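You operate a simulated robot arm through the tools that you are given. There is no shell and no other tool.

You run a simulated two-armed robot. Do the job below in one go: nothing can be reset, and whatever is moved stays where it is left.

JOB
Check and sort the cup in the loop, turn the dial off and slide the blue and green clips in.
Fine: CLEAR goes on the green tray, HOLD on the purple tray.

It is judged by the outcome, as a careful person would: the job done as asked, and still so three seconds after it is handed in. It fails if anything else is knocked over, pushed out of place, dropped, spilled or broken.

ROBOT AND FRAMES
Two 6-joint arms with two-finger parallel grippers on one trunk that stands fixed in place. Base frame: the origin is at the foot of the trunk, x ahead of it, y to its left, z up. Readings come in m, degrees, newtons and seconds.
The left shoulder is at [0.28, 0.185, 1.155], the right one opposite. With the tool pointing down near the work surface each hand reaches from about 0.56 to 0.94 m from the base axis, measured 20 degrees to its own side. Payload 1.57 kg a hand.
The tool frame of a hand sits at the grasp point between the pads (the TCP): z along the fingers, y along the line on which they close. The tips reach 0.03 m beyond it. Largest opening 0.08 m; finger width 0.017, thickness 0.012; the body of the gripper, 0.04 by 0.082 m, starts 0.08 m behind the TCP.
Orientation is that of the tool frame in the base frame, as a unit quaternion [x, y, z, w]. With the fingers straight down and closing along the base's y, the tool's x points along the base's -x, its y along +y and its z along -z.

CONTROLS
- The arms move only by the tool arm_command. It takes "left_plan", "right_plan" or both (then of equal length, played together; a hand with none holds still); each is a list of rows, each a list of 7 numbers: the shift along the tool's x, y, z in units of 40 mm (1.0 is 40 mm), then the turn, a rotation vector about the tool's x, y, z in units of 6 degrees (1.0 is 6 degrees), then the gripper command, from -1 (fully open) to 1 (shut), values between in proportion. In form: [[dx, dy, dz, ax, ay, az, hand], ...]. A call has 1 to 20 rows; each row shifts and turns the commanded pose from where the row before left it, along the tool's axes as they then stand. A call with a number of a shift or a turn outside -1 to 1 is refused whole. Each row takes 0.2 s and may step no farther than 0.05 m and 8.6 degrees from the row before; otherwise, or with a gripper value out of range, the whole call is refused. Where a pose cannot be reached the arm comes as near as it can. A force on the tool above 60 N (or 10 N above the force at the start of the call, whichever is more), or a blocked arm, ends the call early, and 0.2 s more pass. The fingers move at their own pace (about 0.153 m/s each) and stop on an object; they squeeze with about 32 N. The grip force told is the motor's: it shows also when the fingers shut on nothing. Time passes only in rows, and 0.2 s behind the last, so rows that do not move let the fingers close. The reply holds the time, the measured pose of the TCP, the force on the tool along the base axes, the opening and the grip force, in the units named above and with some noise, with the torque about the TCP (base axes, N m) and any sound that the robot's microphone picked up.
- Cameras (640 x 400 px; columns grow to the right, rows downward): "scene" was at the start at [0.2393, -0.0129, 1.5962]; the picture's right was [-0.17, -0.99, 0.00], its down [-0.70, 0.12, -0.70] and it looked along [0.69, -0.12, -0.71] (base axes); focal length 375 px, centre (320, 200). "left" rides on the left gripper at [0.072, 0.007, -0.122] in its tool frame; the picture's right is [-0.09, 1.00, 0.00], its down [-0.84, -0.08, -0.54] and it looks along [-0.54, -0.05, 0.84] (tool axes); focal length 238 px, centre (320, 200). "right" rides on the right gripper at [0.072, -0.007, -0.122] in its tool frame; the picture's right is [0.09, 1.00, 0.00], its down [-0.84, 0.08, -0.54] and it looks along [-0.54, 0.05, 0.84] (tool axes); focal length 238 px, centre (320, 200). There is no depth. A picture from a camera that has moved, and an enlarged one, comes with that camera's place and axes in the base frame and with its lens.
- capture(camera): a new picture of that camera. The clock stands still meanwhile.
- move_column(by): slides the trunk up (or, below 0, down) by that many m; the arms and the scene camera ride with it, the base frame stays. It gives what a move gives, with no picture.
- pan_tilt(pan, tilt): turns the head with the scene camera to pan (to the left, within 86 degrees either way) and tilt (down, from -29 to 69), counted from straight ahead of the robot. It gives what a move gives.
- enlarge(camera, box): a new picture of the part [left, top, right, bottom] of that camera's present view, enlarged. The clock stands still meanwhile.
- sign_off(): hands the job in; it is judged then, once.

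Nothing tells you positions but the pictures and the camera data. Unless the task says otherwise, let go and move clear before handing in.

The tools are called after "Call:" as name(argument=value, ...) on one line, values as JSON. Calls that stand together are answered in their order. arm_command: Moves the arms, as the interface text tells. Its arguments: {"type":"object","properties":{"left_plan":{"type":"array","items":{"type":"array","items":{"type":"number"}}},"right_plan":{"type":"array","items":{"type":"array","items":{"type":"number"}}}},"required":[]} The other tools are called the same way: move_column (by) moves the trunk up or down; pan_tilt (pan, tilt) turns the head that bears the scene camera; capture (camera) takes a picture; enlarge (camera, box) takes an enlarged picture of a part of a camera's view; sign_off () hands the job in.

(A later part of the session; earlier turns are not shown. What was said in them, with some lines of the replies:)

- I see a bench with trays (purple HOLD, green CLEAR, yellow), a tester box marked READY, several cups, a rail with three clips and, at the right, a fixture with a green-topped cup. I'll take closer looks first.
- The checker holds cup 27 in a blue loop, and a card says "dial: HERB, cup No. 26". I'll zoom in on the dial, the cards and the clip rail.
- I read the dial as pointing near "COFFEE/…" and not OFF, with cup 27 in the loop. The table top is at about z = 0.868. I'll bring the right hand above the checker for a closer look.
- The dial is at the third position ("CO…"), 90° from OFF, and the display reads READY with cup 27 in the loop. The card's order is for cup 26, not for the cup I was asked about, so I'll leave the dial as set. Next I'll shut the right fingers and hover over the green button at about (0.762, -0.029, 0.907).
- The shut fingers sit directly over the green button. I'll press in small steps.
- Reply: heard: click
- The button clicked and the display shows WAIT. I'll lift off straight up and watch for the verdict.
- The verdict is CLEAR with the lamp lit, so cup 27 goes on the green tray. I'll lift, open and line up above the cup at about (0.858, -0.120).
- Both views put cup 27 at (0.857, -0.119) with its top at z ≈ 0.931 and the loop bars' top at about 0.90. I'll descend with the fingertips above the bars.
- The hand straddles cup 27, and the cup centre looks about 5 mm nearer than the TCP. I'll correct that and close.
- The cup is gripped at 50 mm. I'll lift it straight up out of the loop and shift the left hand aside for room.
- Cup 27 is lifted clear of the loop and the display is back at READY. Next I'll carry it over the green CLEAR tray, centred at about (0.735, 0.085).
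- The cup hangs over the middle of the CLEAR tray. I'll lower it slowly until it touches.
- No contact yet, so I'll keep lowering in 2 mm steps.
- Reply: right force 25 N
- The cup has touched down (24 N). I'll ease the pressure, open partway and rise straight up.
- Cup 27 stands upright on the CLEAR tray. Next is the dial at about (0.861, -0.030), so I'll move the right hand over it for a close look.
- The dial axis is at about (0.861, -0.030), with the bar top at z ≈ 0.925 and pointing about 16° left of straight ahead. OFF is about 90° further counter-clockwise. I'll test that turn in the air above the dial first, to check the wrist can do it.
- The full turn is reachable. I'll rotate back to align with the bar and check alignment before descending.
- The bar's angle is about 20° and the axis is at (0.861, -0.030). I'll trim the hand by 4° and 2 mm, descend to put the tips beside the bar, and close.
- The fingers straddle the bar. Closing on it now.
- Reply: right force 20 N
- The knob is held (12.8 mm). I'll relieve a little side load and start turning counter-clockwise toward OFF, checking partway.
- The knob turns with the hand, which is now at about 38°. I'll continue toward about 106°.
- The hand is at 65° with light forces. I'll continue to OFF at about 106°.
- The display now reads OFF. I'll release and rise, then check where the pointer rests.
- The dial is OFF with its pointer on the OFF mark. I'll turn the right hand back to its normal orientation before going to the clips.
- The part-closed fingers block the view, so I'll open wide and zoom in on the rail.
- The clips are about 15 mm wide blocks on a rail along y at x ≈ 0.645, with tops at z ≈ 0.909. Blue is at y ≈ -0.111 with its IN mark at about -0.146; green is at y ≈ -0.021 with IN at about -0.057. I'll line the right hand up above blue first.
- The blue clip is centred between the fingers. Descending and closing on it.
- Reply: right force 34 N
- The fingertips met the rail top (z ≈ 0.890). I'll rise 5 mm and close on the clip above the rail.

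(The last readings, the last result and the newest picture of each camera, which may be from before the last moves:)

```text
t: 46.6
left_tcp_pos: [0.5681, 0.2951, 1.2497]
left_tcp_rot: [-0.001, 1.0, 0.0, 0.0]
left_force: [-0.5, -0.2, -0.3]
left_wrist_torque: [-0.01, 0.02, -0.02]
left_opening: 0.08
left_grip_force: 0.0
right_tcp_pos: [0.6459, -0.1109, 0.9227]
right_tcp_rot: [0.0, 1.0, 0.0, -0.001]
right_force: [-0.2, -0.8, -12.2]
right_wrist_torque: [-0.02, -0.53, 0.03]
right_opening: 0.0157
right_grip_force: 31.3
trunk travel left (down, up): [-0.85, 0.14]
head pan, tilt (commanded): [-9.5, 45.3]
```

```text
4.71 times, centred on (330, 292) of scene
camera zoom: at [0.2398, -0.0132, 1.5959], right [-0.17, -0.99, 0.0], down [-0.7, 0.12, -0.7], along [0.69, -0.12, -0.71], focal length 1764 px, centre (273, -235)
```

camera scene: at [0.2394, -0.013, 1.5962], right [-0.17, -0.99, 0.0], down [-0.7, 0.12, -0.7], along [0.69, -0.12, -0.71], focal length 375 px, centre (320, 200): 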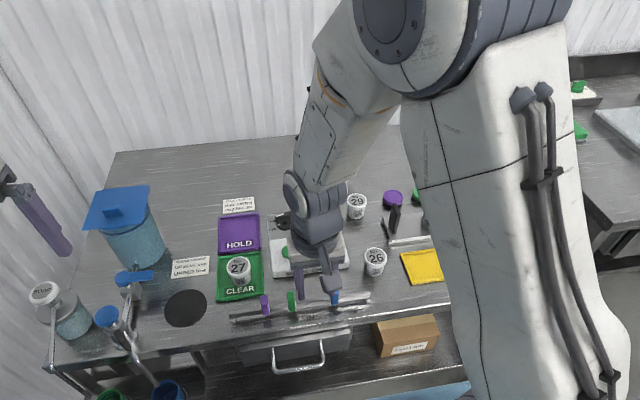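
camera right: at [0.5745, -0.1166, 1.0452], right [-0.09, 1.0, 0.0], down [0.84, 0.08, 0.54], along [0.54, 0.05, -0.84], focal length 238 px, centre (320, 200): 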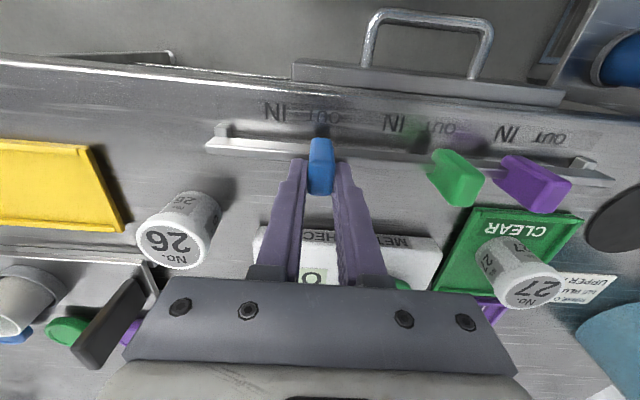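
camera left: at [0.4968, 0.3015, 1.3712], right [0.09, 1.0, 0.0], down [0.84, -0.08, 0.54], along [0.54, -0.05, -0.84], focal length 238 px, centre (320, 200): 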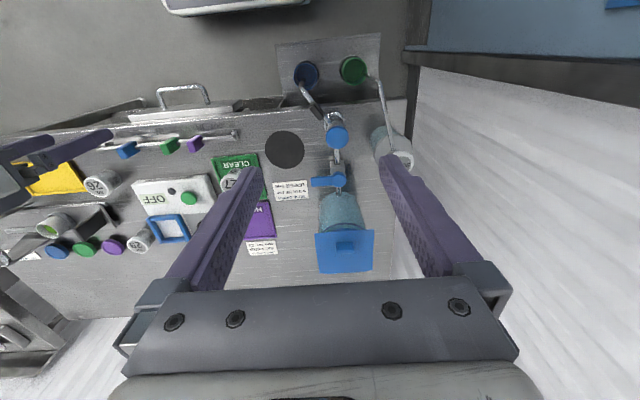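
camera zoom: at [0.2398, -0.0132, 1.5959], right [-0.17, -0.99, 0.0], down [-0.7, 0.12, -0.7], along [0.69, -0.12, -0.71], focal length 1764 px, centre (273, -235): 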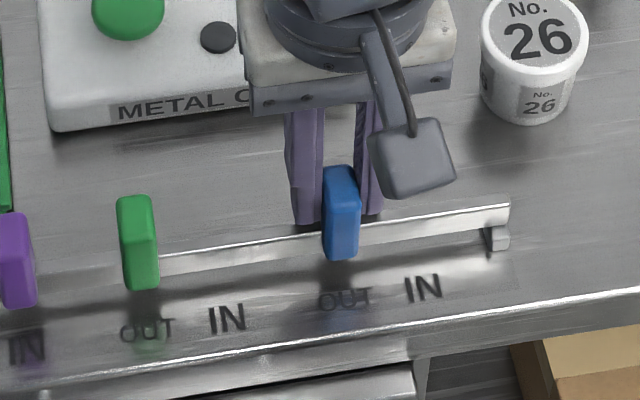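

The blue clip is gripped. I'll slide it along -y toward IN in small steps.

Call:
arm_command(right_plan=[[0, 0, 0.03, 0, 0, 0, 1], [0, -0.15, 0, 0, 0, 0, 1], [0, -0.2, 0, 0, 0, 0, 1], [0, -0.2, 0, 0, 0, 0, 1], [0, -0.2, 0, 0, 0, 0, 1]])

Call:
enlarge(camera="scene", box=[270, 250, 390, 335])

```text
t: 47.8
left_tcp_pos: [0.567, 0.295, 1.2497]
left_tcp_rot: [0.0, 1.0, 0.0, 0.0]
left_force: [-0.7, 0.0, 0.7]
left_wrist_torque: [0.03, -0.01, -0.01]
left_opening: 0.0803
left_grip_force: 0.1
right_tcp_pos: [0.6461, -0.1414, 0.923]
right_tcp_rot: [0.0, 1.0, 0.0, 0.0]
right_force: [-2.8, -1.2, 4.2]
right_wrist_torque: [0.19, 0.28, 0.03]
right_opening: 0.016
right_grip_force: 31.2
trunk travel left (down, up): [-0.85, 0.14]
head pan, tilt (commanded): [-9.5, 45.3]
```

```text
4.71 times, centred on (330, 292) of scene
camera zoom: at [0.239, -0.013, 1.5963], right [-0.17, -0.99, 0.0], down [-0.7, 0.12, -0.7], along [0.69, -0.12, -0.71], focal length 1764 px, centre (273, -235)
```

zoom: 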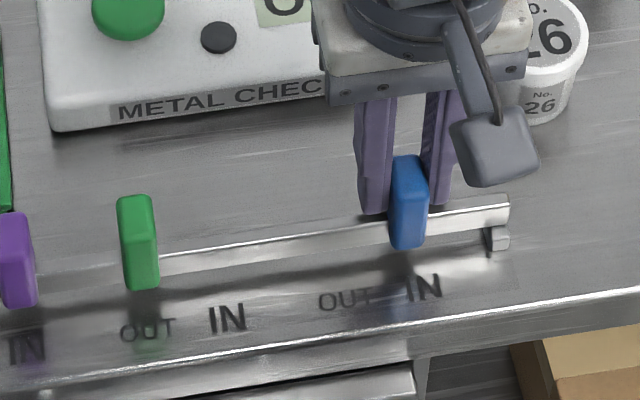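

It slides freely (now y = -0.141). I'll go a few mm further and watch for a stop.

Call:
arm_command(right_plan=[[0, -0.07, 0, 0, 0, 0, 1], [0, -0.07, 0, 0, 0, 0, 1]])

Call:
enlarge(camera="scene", box=[270, 250, 390, 335])

```text
t: 48.4
left_tcp_pos: [0.5676, 0.2962, 1.2498]
left_tcp_rot: [0.0, 1.0, 0.001, 0.0]
left_force: [0.0, 0.7, 0.8]
left_wrist_torque: [0.02, 0.01, 0.01]
left_opening: 0.0799
left_grip_force: 0.0
right_tcp_pos: [0.645, -0.1463, 0.9226]
right_tcp_rot: [0.0, 1.0, 0.0, 0.0]
right_force: [-5.0, 0.0, 3.8]
right_wrist_torque: [0.11, -0.33, -0.03]
right_opening: 0.0156
right_grip_force: 31.4
trunk travel left (down, up): [-0.85, 0.14]
head pan, tilt (commanded): [-9.5, 45.3]
```

```text
4.71 times, centred on (330, 292) of scene
camera zoom: at [0.2389, -0.0129, 1.5963], right [-0.17, -0.99, 0.0], down [-0.7, 0.12, -0.7], along [0.69, -0.12, -0.71], focal length 1764 px, centre (273, -235)
```

zoom: 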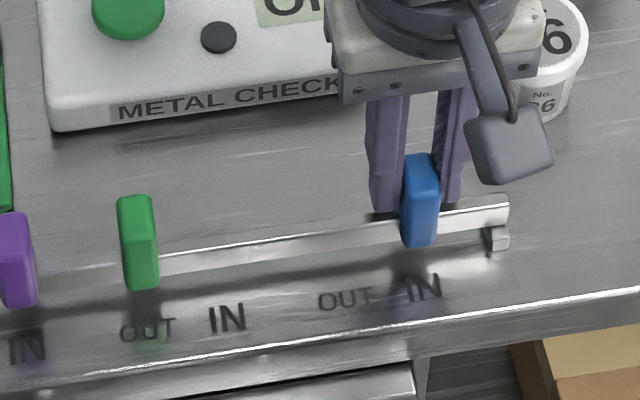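

Call:
arm_command(right_plan=[[0, -0.04, 0, 0, 0, 0, 1], [0, 0, 0, 0, 0, 0, 1]])

```text
t: 49.0
left_tcp_pos: [0.5683, 0.2966, 1.2504]
left_tcp_rot: [0.001, 1.0, 0.0, 0.0]
left_force: [-0.2, 0.8, 0.2]
left_wrist_torque: [0.0, -0.03, 0.01]
left_opening: 0.0798
left_grip_force: 0.0
right_tcp_pos: [0.6456, -0.1468, 0.9238]
right_tcp_rot: [0.0, 1.0, 0.0, 0.0]
right_force: [-5.4, 11.3, 6.3]
right_wrist_torque: [0.29, 0.06, -0.16]
right_opening: 0.016
right_grip_force: 31.6
trunk travel left (down, up): [-0.85, 0.14]
head pan, tilt (commanded): [-9.5, 45.3]
```

A stop pushes back at y ≈ -0.147, so blue is fully IN. I'll relax, open and rise.

Call:
arm_command(right_plan=[[0, 0.02, 0, 0, 0, 0, 1], [0, 0, 0, 0, 0, 0, 0], [0, 0, 0, 0, 0, 0, 0], [0, 0, -0.5, 0, 0, 0, 0], [0, 0, -0.9, 0, 0, 0, 0]])

Call:
capture(camera="right")

Call:
enlarge(camera="scene", box=[270, 250, 390, 335])

```text
t: 50.2
left_tcp_pos: [0.5701, 0.2959, 1.2507]
left_tcp_rot: [0.0, 1.0, 0.0, -0.001]
left_force: [-0.1, 1.6, 0.0]
left_wrist_torque: [0.0, 0.01, -0.01]
left_opening: 0.0799
left_grip_force: 0.1
right_tcp_pos: [0.6452, -0.1476, 0.9786]
right_tcp_rot: [0.0, 1.0, 0.0, -0.001]
right_force: [-0.9, -0.1, 0.6]
right_wrist_torque: [0.0, -0.01, 0.03]
right_opening: 0.0402
right_grip_force: 0.0
trunk travel left (down, up): [-0.85, 0.14]
head pan, tilt (commanded): [-9.5, 45.3]
```

```text
taken
camera right: at [0.5745, -0.1527, 1.1001], right [-0.09, 1.0, 0.0], down [0.84, 0.08, 0.54], along [0.54, 0.05, -0.84], focal length 238 px, centre (320, 200)
```

right: 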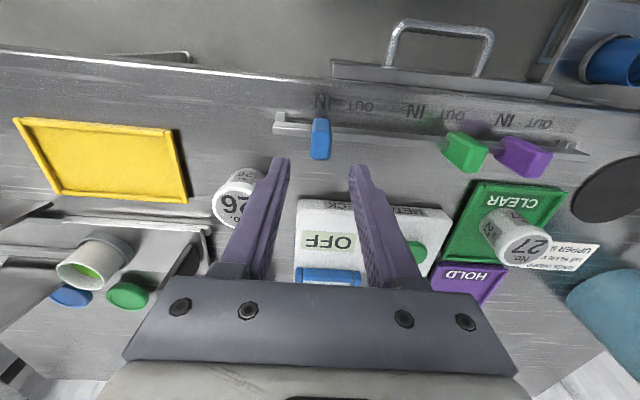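

```text
4.71 times, centred on (330, 292) of scene
camera zoom: at [0.2394, -0.0129, 1.5962], right [-0.17, -0.99, 0.0], down [-0.7, 0.12, -0.7], along [0.69, -0.12, -0.71], focal length 1764 px, centre (273, -235)
```

zoom: 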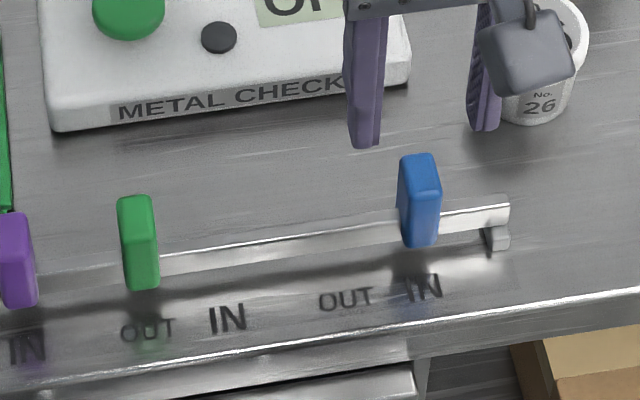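

Blue is IN. Now I'll move over the green clip at y ≈ -0.021.

Call:
arm_command(right_plan=[[0, 0.79, 0, 0, 0, 0, 0], [0, 0.79, 0, 0, 0, 0, 0], [0, 0.79, 0, 0, 0, 0, 0], [0, 0.79, 0, 0, 0, 0, 0], [0, 0, 0, 0, 0, 0, 0]])

Call:
capture(camera="right")

Call:
enlarge(camera="scene", box=[240, 250, 360, 335])

```text
t: 51.4
left_tcp_pos: [0.5679, 0.2959, 1.2502]
left_tcp_rot: [0.0, 1.0, 0.001, 0.0]
left_force: [0.3, 0.0, -0.4]
left_wrist_torque: [-0.02, 0.01, 0.02]
left_opening: 0.0799
left_grip_force: 0.1
right_tcp_pos: [0.6445, -0.0205, 0.981]
right_tcp_rot: [-0.001, 1.0, 0.0, -0.001]
right_force: [0.7, 0.0, 0.4]
right_wrist_torque: [-0.03, -0.01, 0.04]
right_opening: 0.04
right_grip_force: 0.1
trunk travel left (down, up): [-0.85, 0.14]
head pan, tilt (commanded): [-9.5, 45.3]
```

```text
taken
camera right: at [0.5745, -0.0266, 1.1013], right [-0.09, 1.0, 0.0], down [0.84, 0.08, 0.54], along [0.54, 0.05, -0.84], focal length 238 px, centre (320, 200)
```

right: 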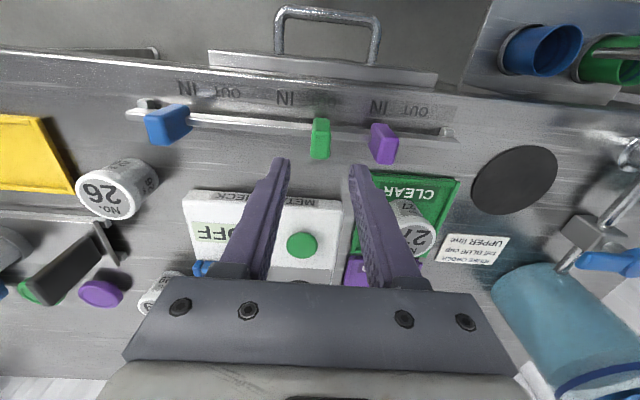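

```text
4.71 times, centred on (300, 292) of scene
camera zoom: at [0.2393, -0.0127, 1.5962], right [-0.17, -0.99, 0.0], down [-0.7, 0.12, -0.7], along [0.69, -0.12, -0.71], focal length 1764 px, centre (414, -235)
```

zoom: 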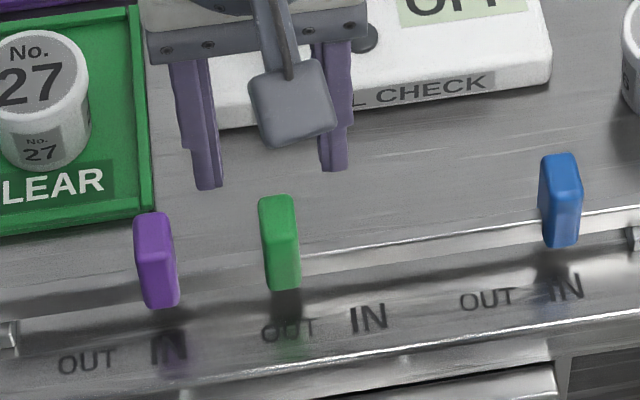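

Green is centred between the fingers. Descending to just above the rail and gripping.

Call:
arm_command(right_plan=[[0, 0, 0.6, 0, 0, 0, 0], [0, 0, 0.5, 0, 0, 0, 0], [0, 0, 0.32, 0, 0, 0, 0], [0, 0, 0, 0, 0, 0, 0], [0, 0, 0, 0, 0, 0, 1], [0, 0, 0, 0, 0, 0, 1]])

Call:
enlarge(camera="scene", box=[240, 250, 360, 335])

Call:
capture(camera="right")

```text
t: 52.8
left_tcp_pos: [0.5679, 0.2956, 1.2497]
left_tcp_rot: [0.0, 1.0, 0.001, 0.0]
left_force: [-0.6, -0.2, 0.0]
left_wrist_torque: [0.01, 0.0, 0.01]
left_opening: 0.0802
left_grip_force: 0.0
right_tcp_pos: [0.6458, -0.0194, 0.9219]
right_tcp_rot: [0.0, 1.0, 0.001, 0.0]
right_force: [-0.8, -0.3, -1.7]
right_wrist_torque: [-0.04, -0.69, -0.02]
right_opening: 0.0158
right_grip_force: 31.2
trunk travel left (down, up): [-0.85, 0.14]
head pan, tilt (commanded): [-9.5, 45.3]
```

```text
4.71 times, centred on (300, 292) of scene
camera zoom: at [0.2393, -0.0129, 1.5962], right [-0.17, -0.99, 0.0], down [-0.7, 0.12, -0.7], along [0.69, -0.12, -0.71], focal length 1764 px, centre (414, -235)
```

zoom: 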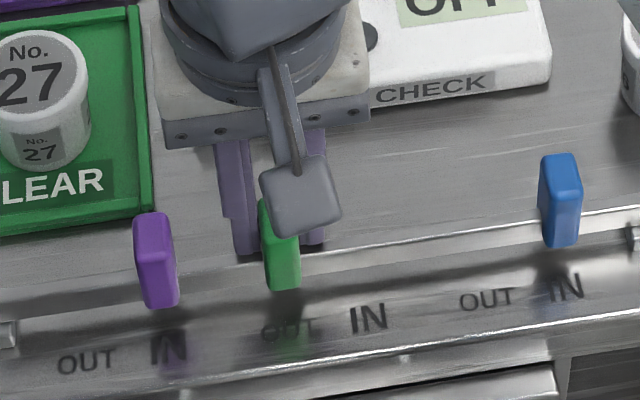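

```text
taken
camera right: at [0.575, -0.0268, 1.0436], right [-0.09, 1.0, 0.0], down [0.84, 0.08, 0.54], along [0.54, 0.05, -0.84], focal length 238 px, centre (320, 200)
```

right: 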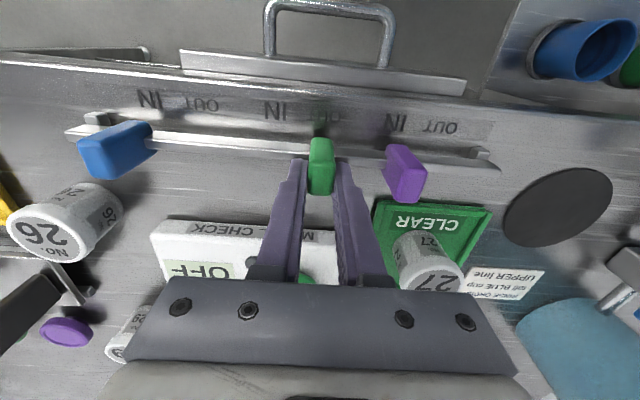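

Green is gripped. I'll slide it along -y by about 36 mm toward IN.

Call:
arm_command(right_plan=[[0, -0.15, 0, 0, 0, 0, 1], [0, -0.2, 0, 0, 0, 0, 1], [0, -0.2, 0, 0, 0, 0, 1], [0, -0.2, 0, 0, 0, 0, 1], [0, -0.08, 0, 0, 0, 0, 1]])

Call:
enlarge(camera="scene", box=[240, 250, 360, 335])

```text
t: 54.0
left_tcp_pos: [0.5682, 0.2951, 1.25]
left_tcp_rot: [0.0, 1.0, 0.0, -0.001]
left_force: [0.3, 0.5, -0.7]
left_wrist_torque: [0.02, 0.03, 0.04]
left_opening: 0.08
left_grip_force: 0.0
right_tcp_pos: [0.6466, -0.0544, 0.922]
right_tcp_rot: [0.0, 1.0, 0.0, 0.0]
right_force: [1.2, 0.0, -1.1]
right_wrist_torque: [0.06, -0.54, 0.02]
right_opening: 0.0159
right_grip_force: 31.3
trunk travel left (down, up): [-0.85, 0.14]
head pan, tilt (commanded): [-9.5, 45.3]
```

```text
4.71 times, centred on (300, 292) of scene
camera zoom: at [0.2394, -0.0129, 1.5962], right [-0.17, -0.99, 0.0], down [-0.7, 0.12, -0.7], along [0.69, -0.12, -0.71], focal length 1764 px, centre (414, -235)
```

zoom: 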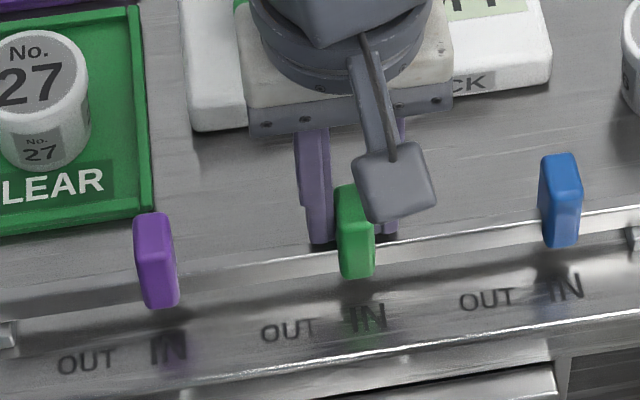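

Call:
arm_command(right_plan=[[0, -0.04, 0, 0, 0, 0, 1], [0, -0.03, 0, 0, 0, 0, 1], [0, 0, 0, 0, 0, 0, 1]])

```text
t: 54.8
left_tcp_pos: [0.5678, 0.2951, 1.25]
left_tcp_rot: [0.0, 1.0, 0.0, 0.0]
left_force: [0.2, 0.3, -0.1]
left_wrist_torque: [0.01, 0.01, -0.02]
left_opening: 0.08
left_grip_force: 0.0
right_tcp_pos: [0.6471, -0.0568, 0.9209]
right_tcp_rot: [0.0, 1.0, 0.0, 0.0]
right_force: [3.3, 0.0, 1.3]
right_wrist_torque: [0.03, 0.15, 0.01]
right_opening: 0.0155
right_grip_force: 32.1
trunk travel left (down, up): [-0.85, 0.14]
head pan, tilt (commanded): [-9.5, 45.3]
```

Call:
arm_command(right_plan=[[0, -0.03, 0, 0, 0, 0, 1], [0, 0, 0, 0, 0, 0, 1]])

```text
t: 55.4
left_tcp_pos: [0.5677, 0.2967, 1.2496]
left_tcp_rot: [0.0, 1.0, 0.0, 0.0]
left_force: [0.4, 0.2, 0.4]
left_wrist_torque: [-0.03, 0.0, 0.02]
left_opening: 0.0799
left_grip_force: 0.1
right_tcp_pos: [0.6463, -0.0562, 0.9223]
right_tcp_rot: [0.0, 1.0, 0.0, 0.0]
right_force: [1.8, 9.6, -3.4]
right_wrist_torque: [0.22, 0.19, -0.13]
right_opening: 0.0157
right_grip_force: 31.3
trunk travel left (down, up): [-0.85, 0.14]
head pan, tilt (commanded): [-9.5, 45.3]
```

The stop is felt (9.6 N), so green is fully IN. I'll relax, release and rise clear.

Call:
arm_command(right_plan=[[0, 0.02, 0, 0, 0, 0, 1], [0, 0, 0, 0, 0, 0, 0], [0, 0, 0, 0, 0, 0, 0], [0, 0, -0.5, 0, 0, 0, 0], [0, 0, -0.9, 0, 0, 0, 0], [0, 0, -0.9, 0, 0, 0, 0], [0, 0, -0.9, 0, 0, 0, 0]])

Call:
arm_command(right_plan=[[0.4, -0.8, -0.4, 0, 0, 0, 0], [0.4, -0.8, -0.4, 0, 0, 0, 0], [0.4, -0.8, -0.4, 0, 0, 0, 0], [0.4, -0.8, -0.4, 0, 0, 0, 0], [0.4, -0.8, -0.4, 0, 0, 0, 0], [0.4, -0.8, -0.4, 0, 0, 0, 0], [0, 0, 0, 0, 0, 0, 0]])

Call:
capture(camera="scene")

Call:
enlarge(camera="scene", box=[200, 180, 400, 340])

Call:
enlarge(camera="scene", box=[225, 275, 380, 335])

Call:
capture(camera="right")

```text
t: 57.0
left_tcp_pos: [0.5686, 0.2957, 1.2497]
left_tcp_rot: [0.0, 1.0, 0.0, 0.0]
left_force: [0.8, 0.1, 0.5]
left_wrist_torque: [-0.03, 0.02, 0.03]
left_opening: 0.0798
left_grip_force: 0.0
right_tcp_pos: [0.6462, -0.0565, 1.0505]
right_tcp_rot: [0.0, 1.0, 0.0, 0.0]
right_force: [0.5, -0.4, -1.4]
right_wrist_torque: [0.02, -0.03, -0.02]
right_opening: 0.0397
right_grip_force: 0.1
trunk travel left (down, up): [-0.85, 0.14]
head pan, tilt (commanded): [-9.5, 45.3]
```

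```text
t: 58.6
left_tcp_pos: [0.5674, 0.2944, 1.2517]
left_tcp_rot: [-0.001, 1.0, 0.0, 0.0]
left_force: [0.1, -0.3, -0.3]
left_wrist_torque: [0.02, -0.05, -0.01]
left_opening: 0.0801
left_grip_force: 0.0
right_tcp_pos: [0.5493, -0.2491, 1.1465]
right_tcp_rot: [0.0, 1.0, 0.0, 0.0]
right_force: [-0.6, 0.3, -1.0]
right_wrist_torque: [0.01, -0.02, 0.03]
right_opening: 0.0399
right_grip_force: 0.0
trunk travel left (down, up): [-0.85, 0.14]
head pan, tilt (commanded): [-9.5, 45.3]
```

```text
taken
camera scene: at [0.239, -0.0131, 1.5963], right [-0.17, -0.99, 0.0], down [-0.7, 0.12, -0.7], along [0.69, -0.12, -0.71], focal length 375 px, centre (320, 200)
```

scene: 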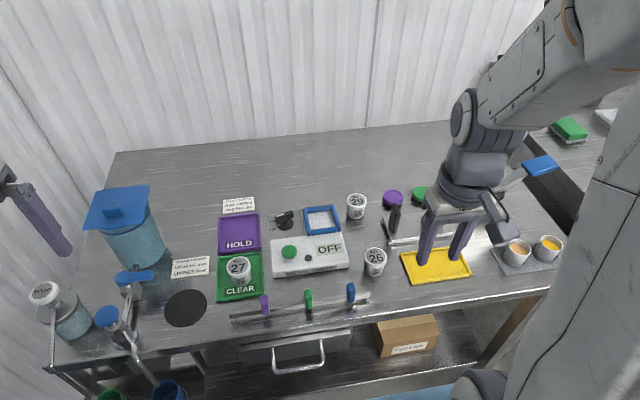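

```text
2.50 times, centred on (300, 260) of scene
camera zoom: at [0.239, -0.0131, 1.5963], right [-0.17, -0.99, 0.0], down [-0.7, 0.12, -0.7], along [0.69, -0.12, -0.71], focal length 937 px, centre (370, 50)
```

zoom: 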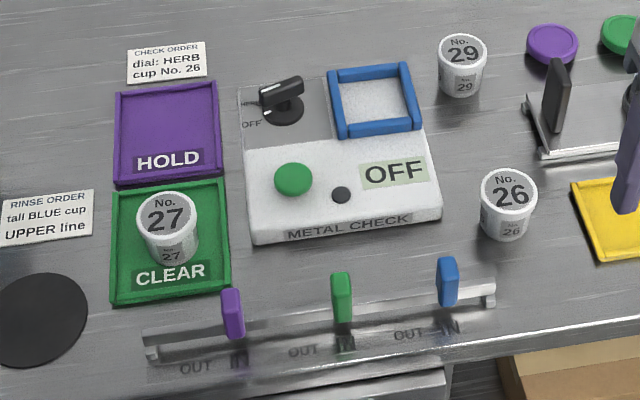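

```text
4.13 times, centred on (302, 305) of scene
camera zoom: at [0.239, -0.0131, 1.5963], right [-0.17, -0.99, 0.0], down [-0.7, 0.12, -0.7], along [0.69, -0.12, -0.71], focal length 1548 px, centre (392, -234)
```

zoom: 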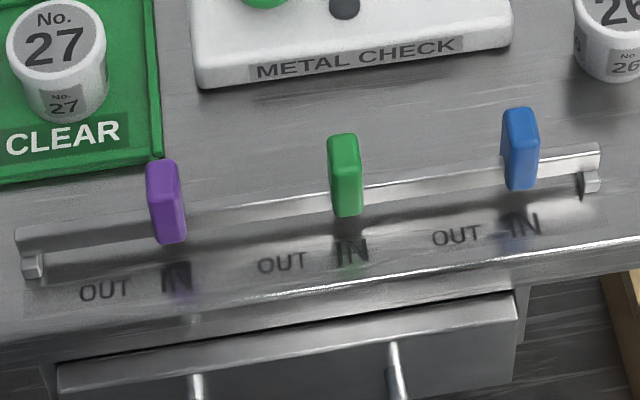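

```text
taken
camera right: at [0.4774, -0.2554, 1.2685], right [-0.09, 1.0, 0.0], down [0.84, 0.08, 0.54], along [0.54, 0.05, -0.84], focal length 238 px, centre (320, 200)
```

right: 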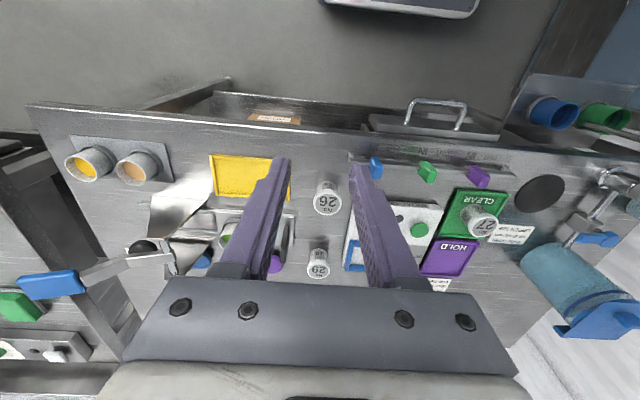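

Cup 27, which the check found CLEAR, stands on the green tray. The dial and display read OFF, the blue and green clips are at IN, and nothing else has moved. Both hands are clear, so I'm handing in.

Call:
sign_off()

```text
The job is handed in.
```

The job is done and handed in. The cup in the loop was No. 27. It checked CLEAR, so it is on the green tray.

- **Check:** I ran it with the dial where it already stood, at CORN. The card on the bench says HERB, but it names cup No. 26, so I didn't follow it for cup 27. If cup 27 should have been checked at HERB, it will need another check.
- **Dial:** It is turned to OFF, and the display reads OFF.
- **Clips:** The blue and green clips are both slid in as far as their stops. The purple clip was already in, and I left it alone.

In the last pictures nothing else had moved or fallen, and both hands were clear when I handed in.
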